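You operate a simulated robot arm through the tools that you are given. There is no shell and no other tool. Be economical: measure what you need, move in short steps, check, and stop when the job is done.

Carry out the task below with a simulated robot arm. There is one attempt and no reset: what you move stays moved.

TASK
Take the red-knob disc on the blue rubber mat and put it away on the grey disc mat.
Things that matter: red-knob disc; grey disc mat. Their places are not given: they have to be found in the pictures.

It is judged by the outcome, as a careful person would: the job done as asked, and still so three seconds after it is handed in. It fails if anything else is knocked over, pushed out of place, dropped, spilled or broken.

THE ROBOT
A 6-joint arm with a two-finger parallel gripper, fixed in place. Base frame: the origin is at the foot of the arm, x ahead of it, y to its left, z up; the work surface is at about z = 0.863. Lengths are in m, angles in rad, forces in N, time in s.
With the tool pointing down near the work surface it reaches from about 0.24 to 0.64 m from the base axis. Its first joint turns from -1.152 to 1.152 rad. Payload 2.7 kg.
Tool frame: the origin (TCP) lies between the finger pads and is the grasp point; the fingertips stand 0.023 m ahead of it; z points along the fingers, y is the line along which they close. The gripper opens to 0.094 m. The fingers are 0.038 m wide and 0.01 m thick; the gripper's body (0.054 by 0.096 m) begins 0.039 m behind the TCP.
Orientation is that of the tool frame in the base frame, as a unit quaternion [x, y, z, w]. With the fingers straight down and closing along the base's y, the tool's x points along the base's -x, its y along +y and its z along -z.

THE INTERFACE
- The arm moves only by the tool step_arm. Its argument "steps" is a list of rows, each a list of 7 numbers: the turn, a rotation vector about the tool's x, y, z in rad, then the shift along the tool's x, y, z in m, then the finger opening in m, from 0 to 0.094. In form: [[wx, wy, wz, tx, ty, tz, hand], ...]. A call has 1 to 20 rows; each row shifts and turns the commanded pose from where the row before left it, along the tool's axes as they then stand. A row lasts 0.2 s, in which the tool goes at most 0.05 m and 0.15 rad; a call with a longer step from one row to the next is refused whole, and so is a gripper value outside its range. A pose out of reach is approached as far as the arm can. The call stops where the force on the tool passes 40 N (or 10 N more than at its start, if that is more) or the arm is blocked; 0.2 s more then pass. The fingers move at their own pace (about 0.045 m/s each) and stop on an object; they squeeze with about 31 N. The grip force told is the motor's: it shows also when the fingers shut on nothing. Time passes only in rows, and 0.2 s behind the last, so rows that do not move let the fingers close. It gives the time, the measured TCP pose, the force on the tool (base axes), the opening and the grip force at its end, in the units of the frame above (readings bear some noise).
- Cameras (640 x 400 px; columns grow to the right, rows downward): "scene" is fixed at [0.0543, -0.4093, 1.4244]; the picture's right is [0.92, -0.40, 0.00], its down [-0.20, -0.45, -0.87] and it looks along [0.35, 0.80, -0.49] (base axes); focal length 348 px, centre (320, 200). "wrist" rides on the gripper at [-0.039, 0, -0.044] in the tool frame; the picture's right is [0.00, -1.00, 0.00], its down [0.97, 0.00, -0.24] and it looks along [0.24, 0.00, 0.97] (tool axes); focal length 218 px, centre (320, 200).
- snapshot(camera): a new picture of that camera. No time passes.
- probe_pixels(camera, pixels): there is no depth. For up to 12 entries [column, row, z] of the newest picture of that camera ("zoom" is the newest enlarged one), the place [x, y] in the base frame at which the ray of that pixel passes the height z, good to about 0.003 m, but the place of the scene camera against the robot may be out by one fixed shift of up to 0.018 m in any direction. No time passes.
- inspect(camera, box): a new picture of the part [left, top, right, bottom] of that camera's present view, enlarged. No time passes.
- close_job(): hands the job in; it is judged then, once.

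Work in short steps. Measure before you move; look again where a grasp or a placing could have gone wrong, and mend it. You have 60 turns and 26 pictures in all, the two below and enlarged ones among them. Open the gripper and draw the arm clear of the work before you hand the job in, unless the task says otherwise; then end with one line.

The tools are called after ">>>" as name(argument=value, ...) on one line, values as JSON. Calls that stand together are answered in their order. step_arm: Moves the arm, as the interface text tells. Its arguments: {"type":"object","properties":{"steps":{"type":"array"}},"required":["steps"]} The other tools are called the same way: snapshot (camera) takes a picture; probe_pixels (camera, pixels) gives the place at which the rays of pixels pass given heights; inspect (camera, box) takes an enlarged picture of a part of a camera's view; close_job () hands the job in.

At the start:

```text
time_s: 0.0
position: [0.2904, 0.3072, 1.1751]
tcp_rot: [-0.001, 1.0, 0.0, 0.001]
force: [0.9, 0.4, -0.3]
finger_gap: 0.0939
grip_force: 0.1
```

scene: 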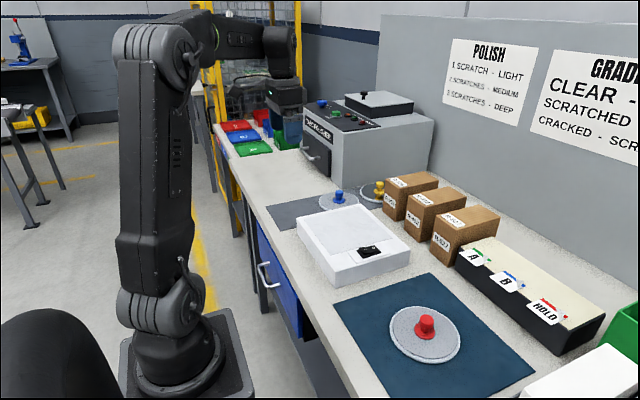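
wrist: 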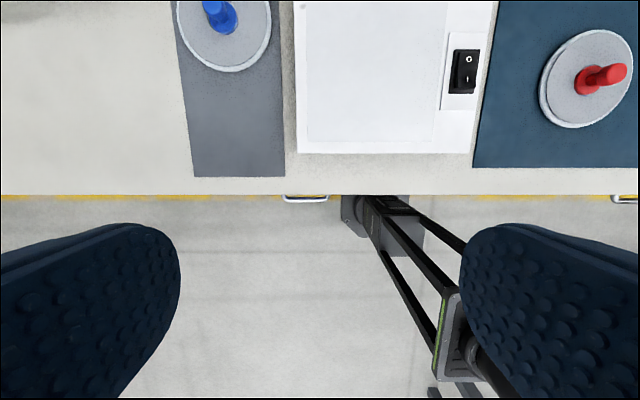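

The red-knob disc sits at about scene (425,335); the grey mat at about (305,208), with a blue-knob disc and maybe a yellow one nearby. I'll enlarge both areas and probe.

>>> inspect(camera="scene", box=[250, 160, 410, 260])

>>> inspect(camera="scene", box=[345, 285, 505, 385])

>>> probe_pixels(camera="wrist", pixels=[[586, 78, 0.875], [585, 82, 0.885], [605, 74, 0.91], [540, 90, 0.87], [633, 70, 0.87], [193, 177, 0.863], [284, 177, 0.863], [277, 20, 0.863], [175, 10, 0.863], [224, 20, 0.87], [297, 153, 0.863], [472, 167, 0.863]])

>>> probe_pixels(camera="scene", pixels=[[425, 340, 0.875], [425, 322, 0.915], [390, 335, 0.87], [460, 335, 0.87], [267, 206, 0.863], [287, 231, 0.863], [340, 204, 0.875], [378, 195, 0.875], [300, 232, 0.863]])

```text
4.00 times, centred on (330, 210) of scene
```

zoom: 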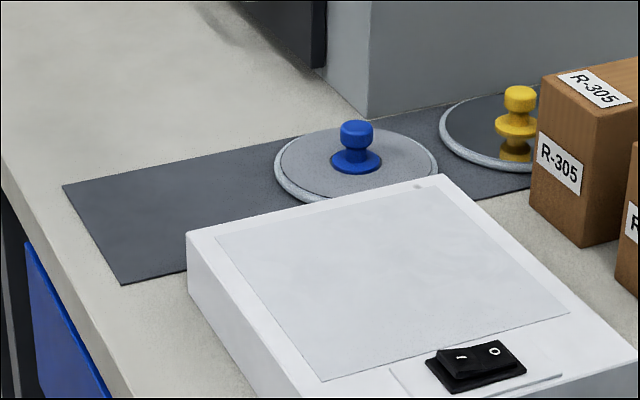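

```text
4.00 times, centred on (425, 335) of scene
```

zoom: 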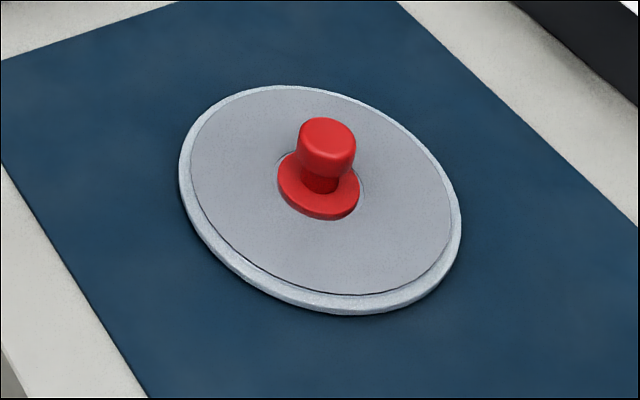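

```text
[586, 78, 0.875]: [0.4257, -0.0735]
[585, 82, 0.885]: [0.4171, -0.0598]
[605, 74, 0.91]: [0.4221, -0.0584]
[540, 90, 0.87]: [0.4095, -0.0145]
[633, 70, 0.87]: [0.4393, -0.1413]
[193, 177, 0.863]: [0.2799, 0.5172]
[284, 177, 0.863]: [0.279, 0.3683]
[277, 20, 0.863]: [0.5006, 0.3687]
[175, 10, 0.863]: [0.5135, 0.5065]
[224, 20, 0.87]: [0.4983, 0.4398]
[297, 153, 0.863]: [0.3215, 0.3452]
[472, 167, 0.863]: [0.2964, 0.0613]
```

```text
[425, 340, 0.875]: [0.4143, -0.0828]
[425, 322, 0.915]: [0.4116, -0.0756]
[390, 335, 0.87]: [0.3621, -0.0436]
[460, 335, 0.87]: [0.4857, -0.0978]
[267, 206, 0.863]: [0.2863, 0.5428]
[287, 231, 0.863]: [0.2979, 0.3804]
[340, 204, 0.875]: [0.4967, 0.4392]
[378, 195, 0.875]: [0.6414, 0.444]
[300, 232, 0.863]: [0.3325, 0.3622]
```

Grey mat spans about x 0.28→, y 0.37–0.515, with the blue disc at about (0.498, 0.440), so there's free space in x 0.28–0.435. I'll move high over the red disc to measure it with the wrist camera.

>>> step_arm(steps=[[0, 0, 0, -0.013, -0.042, 0, 0.094], [0, 0, 0, -0.013, -0.042, 0, 0.094], [0, 0, 0, -0.013, -0.042, 0, 0.094], [0, 0, 0, -0.013, -0.042, 0, 0.094], [0, 0, 0, -0.013, -0.042, 0, 0.094], [0, 0, 0, -0.013, -0.042, 0, 0.094], [0, 0, 0, -0.013, -0.042, 0, 0.094], [0, 0, 0, -0.013, -0.042, 0, 0.094], [0, 0, 0, -0.013, -0.042, 0, 0.094], [0, 0, 0, 0, 0, 0.04, 0.094], [0, 0, 0, 0, 0, 0.04, 0.094], [0, 0, 0, 0, 0, 0.04, 0.094]])

>>> snapshot(camera="wrist")

```text
time_s: 2.6
position: [0.4058, -0.0687, 1.0548]
tcp_rot: [0.0, 1.0, 0.0, -0.001]
force: [0.0, 0.1, -0.2]
finger_gap: 0.0939
grip_force: 0.1
```

```text
21 pictures are left
```

wrist: 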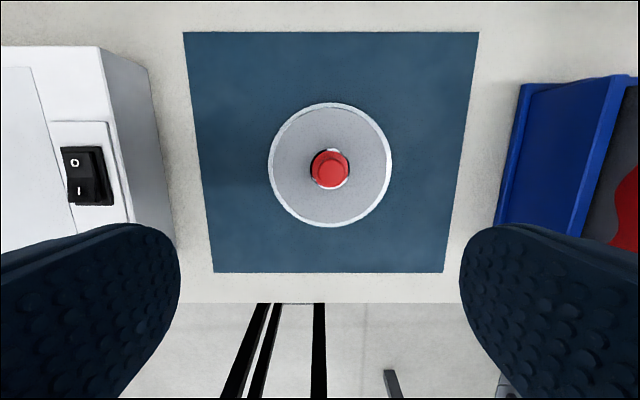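

The disc rim spans columns 268–392 and rows 103–227; the knob top is near (331,168). I'll probe for the centre.

>>> probe_pixels(camera="wrist", pixels=[[268, 165, 0.868], [392, 165, 0.868], [330, 103, 0.868], [330, 227, 0.868], [331, 167, 0.9], [331, 167, 0.91], [314, 167, 0.91], [348, 167, 0.91], [310, 168, 0.872], [350, 168, 0.872], [330, 188, 0.872], [330, 149, 0.872]])

>>> inspect(camera="wrist", box=[290, 143, 370, 193])

>>> inspect(camera="scene", box=[385, 295, 465, 345])

```text
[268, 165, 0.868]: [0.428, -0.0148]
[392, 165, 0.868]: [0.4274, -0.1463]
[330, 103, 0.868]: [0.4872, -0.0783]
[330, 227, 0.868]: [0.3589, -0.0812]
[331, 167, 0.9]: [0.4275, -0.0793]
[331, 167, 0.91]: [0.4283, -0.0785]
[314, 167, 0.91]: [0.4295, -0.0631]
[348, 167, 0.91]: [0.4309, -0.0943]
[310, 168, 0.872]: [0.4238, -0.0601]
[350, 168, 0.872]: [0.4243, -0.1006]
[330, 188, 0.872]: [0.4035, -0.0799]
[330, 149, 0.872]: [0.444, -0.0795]
```

```text
8.00 times, centred on (330, 168) of wrist
```

zoom: 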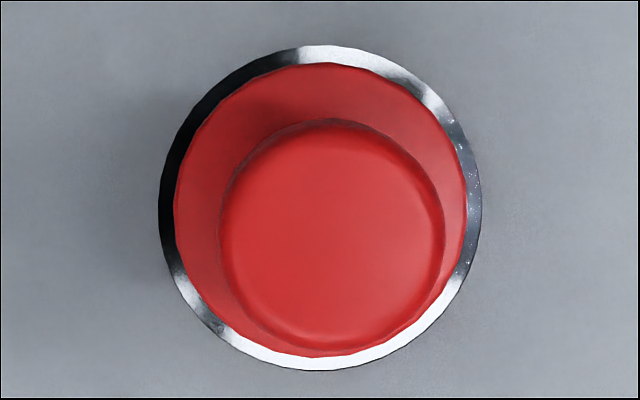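

```text
8.00 times, centred on (425, 320) of scene
```

zoom: 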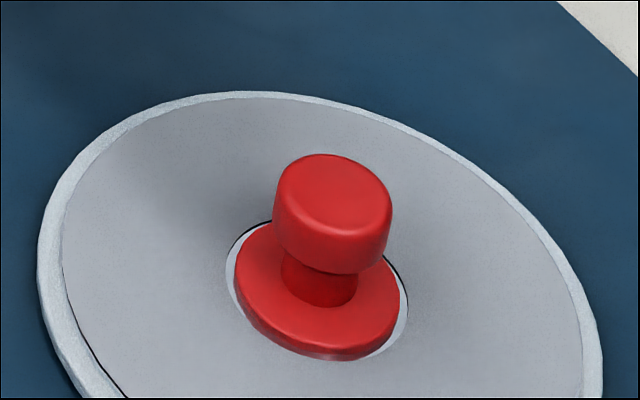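

Disc centre is about (0.4235, −0.080), radius about 0.065, and the knob top is near z 0.912. I'll centre over it, go down to TCP z 0.95 and check.

>>> step_arm(steps=[[0, 0, 0, -0.0177, -0.0113, 0, 0.094], [0, 0, 0, 0, 0, 0.035, 0.094], [0, 0, 0, 0, 0, 0.035, 0.094], [0, 0, 0, 0, 0, 0.035, 0.094], [0, 0, 0, 0, 0, 0, 0.094]])

>>> snapshot(camera="wrist")

>>> inspect(camera="scene", box=[345, 265, 505, 365])

```text
time_s: 3.8
position: [0.4264, -0.0807, 0.9524]
tcp_rot: [-0.001, 1.0, 0.0, 0.0]
force: [1.1, -0.3, 0.1]
finger_gap: 0.094
grip_force: 0.0
```

```text
18 pictures are left
```

wrist: 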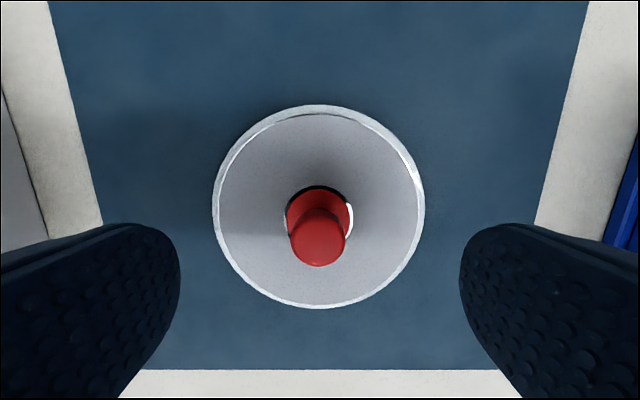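

```text
4.00 times, centred on (425, 315) of scene
```

zoom: 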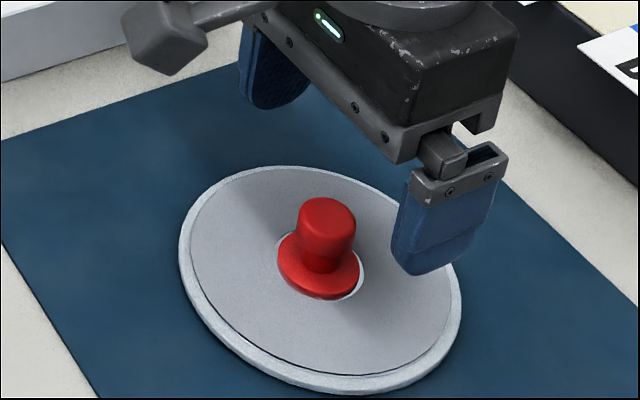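

Knob is centred between the fingers (column ~318). Descend to TCP z≈0.906 and close.

>>> step_arm(steps=[[0, 0, 0, 0.0025, 0, 0.02, 0.094], [0, 0, 0, 0, 0, 0.02, 0.094], [0, 0, 0, 0, 0, 0.006, 0.094], [0, 0, 0, 0, 0, 0, 0.094]])

>>> inspect(camera="scene", box=[345, 265, 505, 365])

```text
time_s: 4.8
position: [0.423, -0.0826, 0.9046]
tcp_rot: [0.0, 1.0, -0.001, -0.001]
force: [0.1, 0.3, -0.6]
finger_gap: 0.094
grip_force: 0.0
```

```text
4.00 times, centred on (425, 315) of scene
```

zoom: 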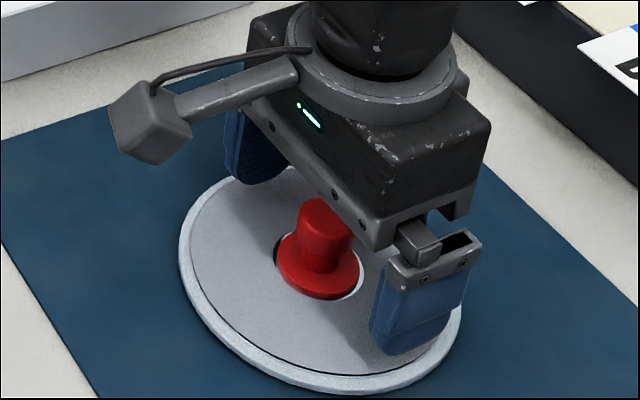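

Fingertips hover just above the disc beside the knob. Closing now.

>>> step_arm(steps=[[0, 0, 0, 0, 0, 0, 0.06], [0, 0, 0, 0, 0, 0, 0.04], [0, 0, 0, 0, 0, 0, 0.03], [0, 0, 0, 0, 0, 0, 0.015], [0, 0, 0, 0, 0, 0, 0.01], [0, 0, 0, 0, 0, 0, 0.01], [0, 0, 0, 0, 0, 0, 0.01]])

>>> inspect(camera="scene", box=[345, 265, 505, 365])

```text
time_s: 6.4
position: [0.4231, -0.0815, 0.9063]
tcp_rot: [0.0, 1.0, 0.0, 0.001]
force: [-0.4, 2.9, 3.7]
finger_gap: 0.0251
grip_force: 30.7
```

```text
4.00 times, centred on (425, 315) of scene
```

zoom: 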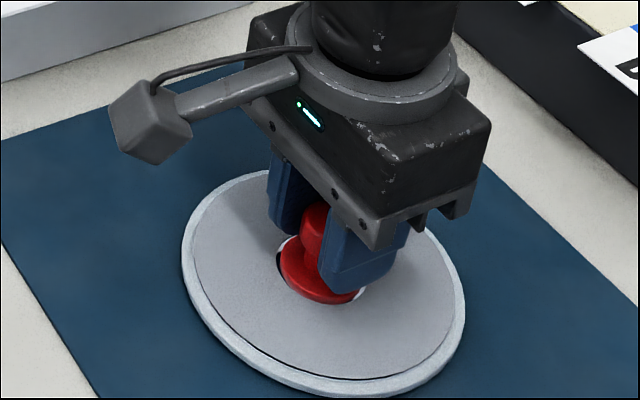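

Gripped at 25 mm. Lift gently, then higher, and check.

>>> step_arm(steps=[[0, 0, 0, 0, 0, -0.01, 0.01], [0, 0, 0, 0, 0, -0.02, 0.01], [0, 0, 0, 0, 0, -0.03, 0.01], [0, 0, 0, 0, 0, -0.03, 0.01], [0, 0, 0, 0, 0, -0.03, 0.01], [0, 0, 0, 0, 0, 0, 0.01]])

>>> snapshot(camera="scene")

>>> snapshot(camera="wrist")

```text
time_s: 7.8
position: [0.4219, -0.0811, 1.0243]
tcp_rot: [0.0, 1.0, 0.0, 0.0]
force: [-0.3, -0.2, -0.3]
finger_gap: 0.0249
grip_force: 31.0
```

```text
14 pictures are left
```

scene: 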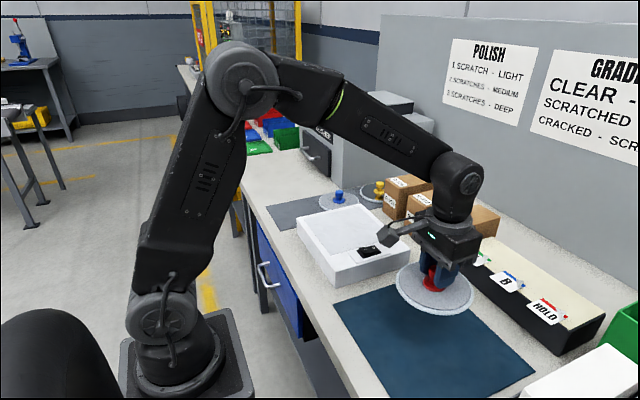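

```text
13 pictures are left
```

wrist: 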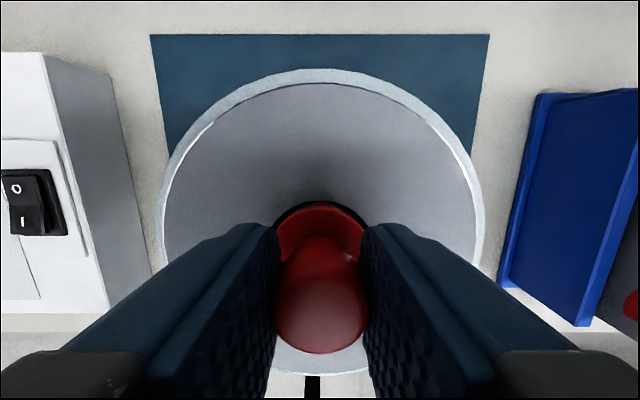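

Lifted cleanly and level. Raise a bit and carry toward the grey mat, stopping short to re-measure it.

>>> step_arm(steps=[[0, 0, 0, 0, 0, -0.03, 0.01], [0, 0, 0, 0, 0, -0.03, 0.01], [0, 0, 0, 0.007, 0.025, 0, 0.01], [0, 0, 0, 0.007, 0.035, 0, 0.01], [0, 0, 0, 0.007, 0.035, 0, 0.01], [0, 0, 0, 0.007, 0.035, 0, 0.01], [0, 0, 0, 0.007, 0.035, 0, 0.01], [0, 0, 0, 0.007, 0.035, 0, 0.01], [0, 0, 0, 0.007, 0.035, 0, 0.01], [0, 0, 0, 0.007, 0.035, 0, 0.01], [0, 0, 0, 0.007, 0.035, 0, 0.01], [0, 0, 0, 0.002, 0.025, 0, 0.01], [0, 0, 0, 0, 0, 0, 0.01]])

>>> snapshot(camera="wrist")

```text
time_s: 10.6
position: [0.3571, 0.2502, 1.0847]
tcp_rot: [0.0, 1.0, 0.0, 0.0]
force: [-0.3, 0.5, -0.5]
finger_gap: 0.0252
grip_force: 31.4
```

```text
12 pictures are left
```

wrist: 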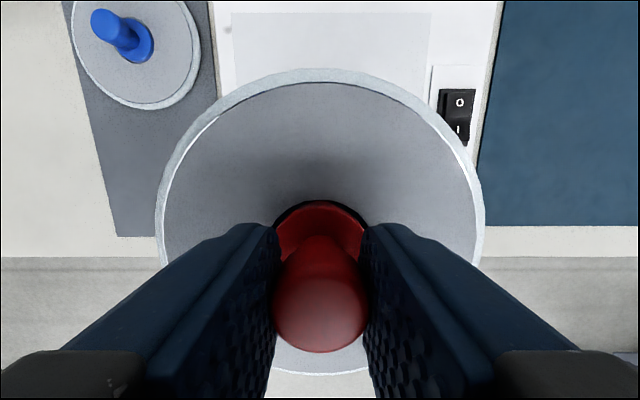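

The mat's near-left corner is at (116,237), the right edge passes (217,90), and the blue disc's lowest rim is at (152,109).

>>> probe_pixels(camera="wrist", pixels=[[116, 237, 0.864], [86, 98, 0.864], [217, 95, 0.864], [212, 30, 0.864], [152, 109, 0.87], [201, 60, 0.87], [72, 25, 0.87], [155, 237, 0.864], [136, 52, 0.873], [320, 68, 1.049], [320, 373, 1.049], [118, 256, 0.863]])

>>> inspect(camera="wrist", box=[60, 0, 240, 112])

```text
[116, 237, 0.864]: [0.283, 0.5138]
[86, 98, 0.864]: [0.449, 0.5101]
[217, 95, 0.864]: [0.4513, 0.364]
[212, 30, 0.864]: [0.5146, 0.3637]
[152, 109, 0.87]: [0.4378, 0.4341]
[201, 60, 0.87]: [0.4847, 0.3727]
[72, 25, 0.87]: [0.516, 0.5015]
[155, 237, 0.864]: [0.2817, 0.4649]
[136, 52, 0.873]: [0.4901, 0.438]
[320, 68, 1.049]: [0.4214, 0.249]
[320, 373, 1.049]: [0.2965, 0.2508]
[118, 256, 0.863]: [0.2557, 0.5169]
```

```text
3.56 times, centred on (150, 56) of wrist
```

zoom: 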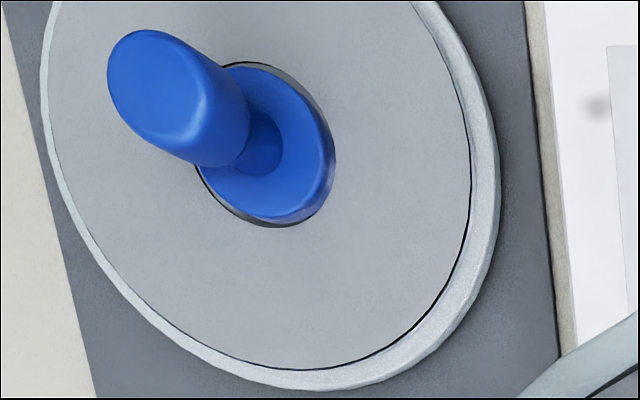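

Mat spans y 0.365–0.512 from x 0.282; the blue rim begins at x 0.437. Target centre is (0.359, 0.439). Move there, descend to z≈0.935 and check.

>>> step_arm(steps=[[0, 0, 0, 0, 0.0378, 0, 0.01], [0, 0, 0, 0, 0.0378, 0, 0.01], [0, 0, 0, 0, 0.0378, 0, 0.01], [0, 0, 0, 0, 0.0378, 0, 0.01], [0, 0, 0, -0.001, 0.0378, 0, 0.01], [0, 0, 0, 0, 0, 0, 0.01], [0, 0, 0, 0, 0, 0.04, 0.01], [0, 0, 0, 0, 0, 0.04, 0.01], [0, 0, 0, 0, 0, 0.04, 0.01], [0, 0, 0, 0, 0, 0.03, 0.01], [0, 0, 0, 0, 0, 0, 0.01]])

>>> snapshot(camera="wrist")

>>> inspect(camera="scene", box=[230, 140, 390, 240])

```text
time_s: 13.0
position: [0.36, 0.4383, 0.9371]
tcp_rot: [0.001, 1.0, 0.0, 0.0]
force: [-0.7, 0.0, -0.8]
finger_gap: 0.0248
grip_force: 30.6
```

```text
10 pictures are left
```

wrist: 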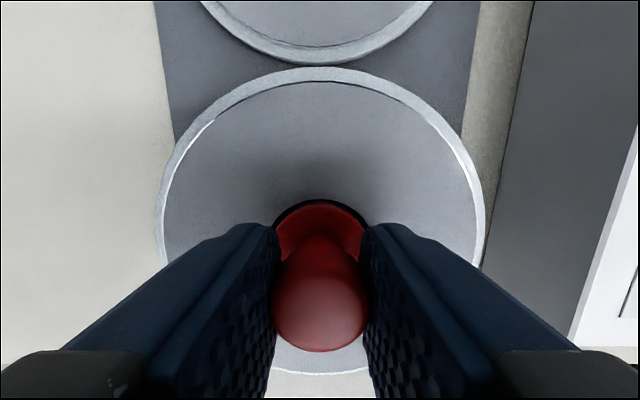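

```text
4.00 times, centred on (310, 190) of scene
```

zoom: 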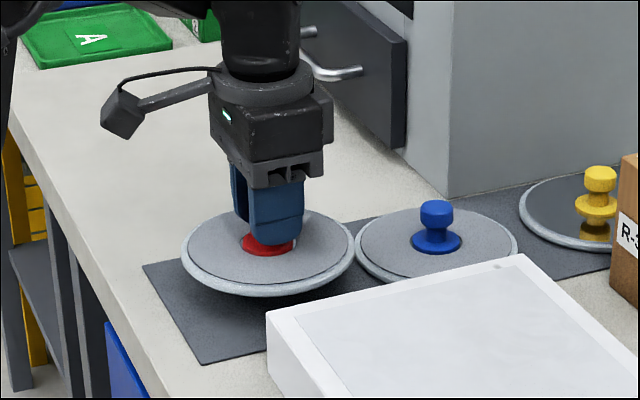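

The view looks well centred. Probe to confirm the gap to the blue disc (row 65) and the mat edges.

>>> probe_pixels(camera="wrist", pixels=[[320, 66, 0.868], [320, 68, 0.9], [156, 220, 0.9], [485, 220, 0.9], [171, 120, 0.864], [466, 120, 0.864], [320, 373, 0.9]])

```text
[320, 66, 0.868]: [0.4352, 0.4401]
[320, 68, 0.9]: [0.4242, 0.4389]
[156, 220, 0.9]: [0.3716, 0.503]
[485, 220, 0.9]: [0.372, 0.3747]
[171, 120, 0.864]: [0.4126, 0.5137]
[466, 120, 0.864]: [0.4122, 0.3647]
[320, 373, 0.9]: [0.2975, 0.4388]
```

Disc x 0.2975–0.424, y 0.375–0.503: inside the mat and clear of the blue disc by 11 mm. Lower gently until contact.

>>> step_arm(steps=[[0, 0, 0, 0.001, 0, 0.015, 0.01], [0, 0, 0, 0, 0, 0.008, 0.01], [0, 0, 0, 0, 0, 0.004, 0.01], [0, 0, 0, 0, 0, 0.002, 0.01], [0, 0, 0, 0, 0, 0, 0.01]])

>>> inspect(camera="scene", box=[260, 160, 340, 210])

```text
time_s: 14.2
position: [0.3581, 0.4394, 0.9061]
tcp_rot: [0.0, 1.0, 0.0, 0.0]
force: [0.4, -0.2, -0.7]
finger_gap: 0.0248
grip_force: 30.7
```

```text
8.00 times, centred on (300, 185) of scene
```

zoom: 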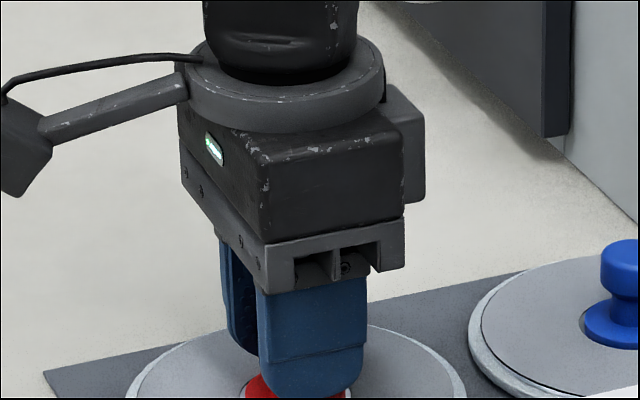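

No contact yet; lower in 1 mm steps watching the force.

>>> step_arm(steps=[[0, 0, 0, 0, 0, 0.001, 0.01], [0, 0, 0, 0, 0, 0.001, 0.01], [0, 0, 0, 0, 0, 0, 0.01]])

```text
time_s: 15.0
position: [0.3582, 0.4382, 0.9037]
tcp_rot: [0.0, 1.0, 0.0, -0.001]
force: [-0.6, 0.1, -0.6]
finger_gap: 0.0248
grip_force: 31.4
```

>>> step_arm(steps=[[0, 0, 0, 0, 0, 0.001, 0.01], [0, 0, 0, 0, 0, 0.001, 0.01], [0, 0, 0, 0, 0, 0, 0.01]])

>>> inspect(camera="scene", box=[260, 180, 340, 230])

```text
time_s: 15.8
position: [0.3575, 0.439, 0.9041]
tcp_rot: [0.0, 1.0, 0.001, 0.001]
force: [-9.1, -4.3, 20.6]
finger_gap: 0.0252
grip_force: 30.8
```

```text
8.00 times, centred on (300, 205) of scene
```

zoom: 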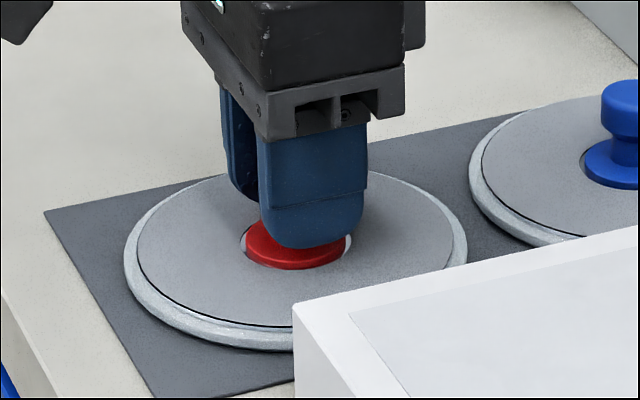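

Contact (20 N up); the disc is on the mat. Ease up 1.5 mm of command, open slowly, then rise.

>>> step_arm(steps=[[0, 0, 0, 0, 0, -0.0015, 0.01], [0, 0, 0, 0, 0, 0, 0.03], [0, 0, 0, 0, 0, 0, 0.045], [0, 0, 0, 0, 0, 0, 0.06], [0, 0, 0, 0, 0, 0, 0.07], [0, 0, 0, 0, 0, 0, 0.07], [0, 0, 0, 0, 0, -0.02, 0.07], [0, 0, 0, 0, 0, -0.03, 0.07], [0, 0, 0, 0, 0, -0.04, 0.07], [0, 0, 0, 0, 0, -0.04, 0.07], [0, 0, 0, 0, 0, -0.04, 0.07], [0, 0, 0, 0, 0, -0.04, 0.07], [0, 0, 0, 0, 0, 0, 0.07]])

>>> snapshot(camera="wrist")

>>> snapshot(camera="scene")

```text
time_s: 18.6
position: [0.3569, 0.4387, 1.1159]
tcp_rot: [0.0, 1.0, 0.0, 0.001]
force: [-0.4, -0.6, -0.7]
finger_gap: 0.07
grip_force: 0.2
```

```text
6 pictures are left
```

wrist: 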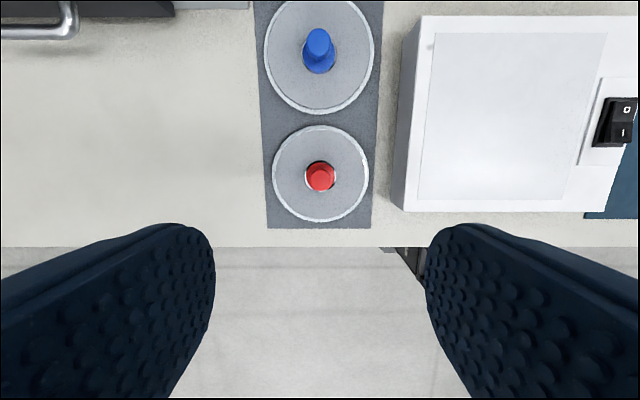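

```text
5 pictures are left
```

scene: 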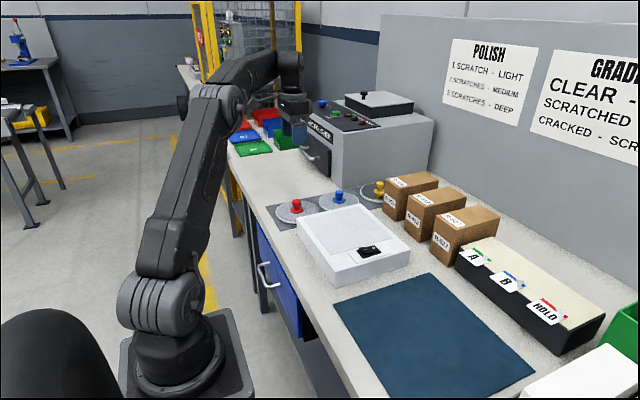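

The red-knob disc rests fully on the grey mat, clear of the blue disc, and the arm is clear with the gripper open.

>>> close_job()

```text
The job is handed in.
```

I moved the red-knob disc from the blue rubber mat to the free end of the grey disc mat. It lies flat and fully on the mat, about 1 cm clear of the blue-knob disc, and nothing else was disturbed.
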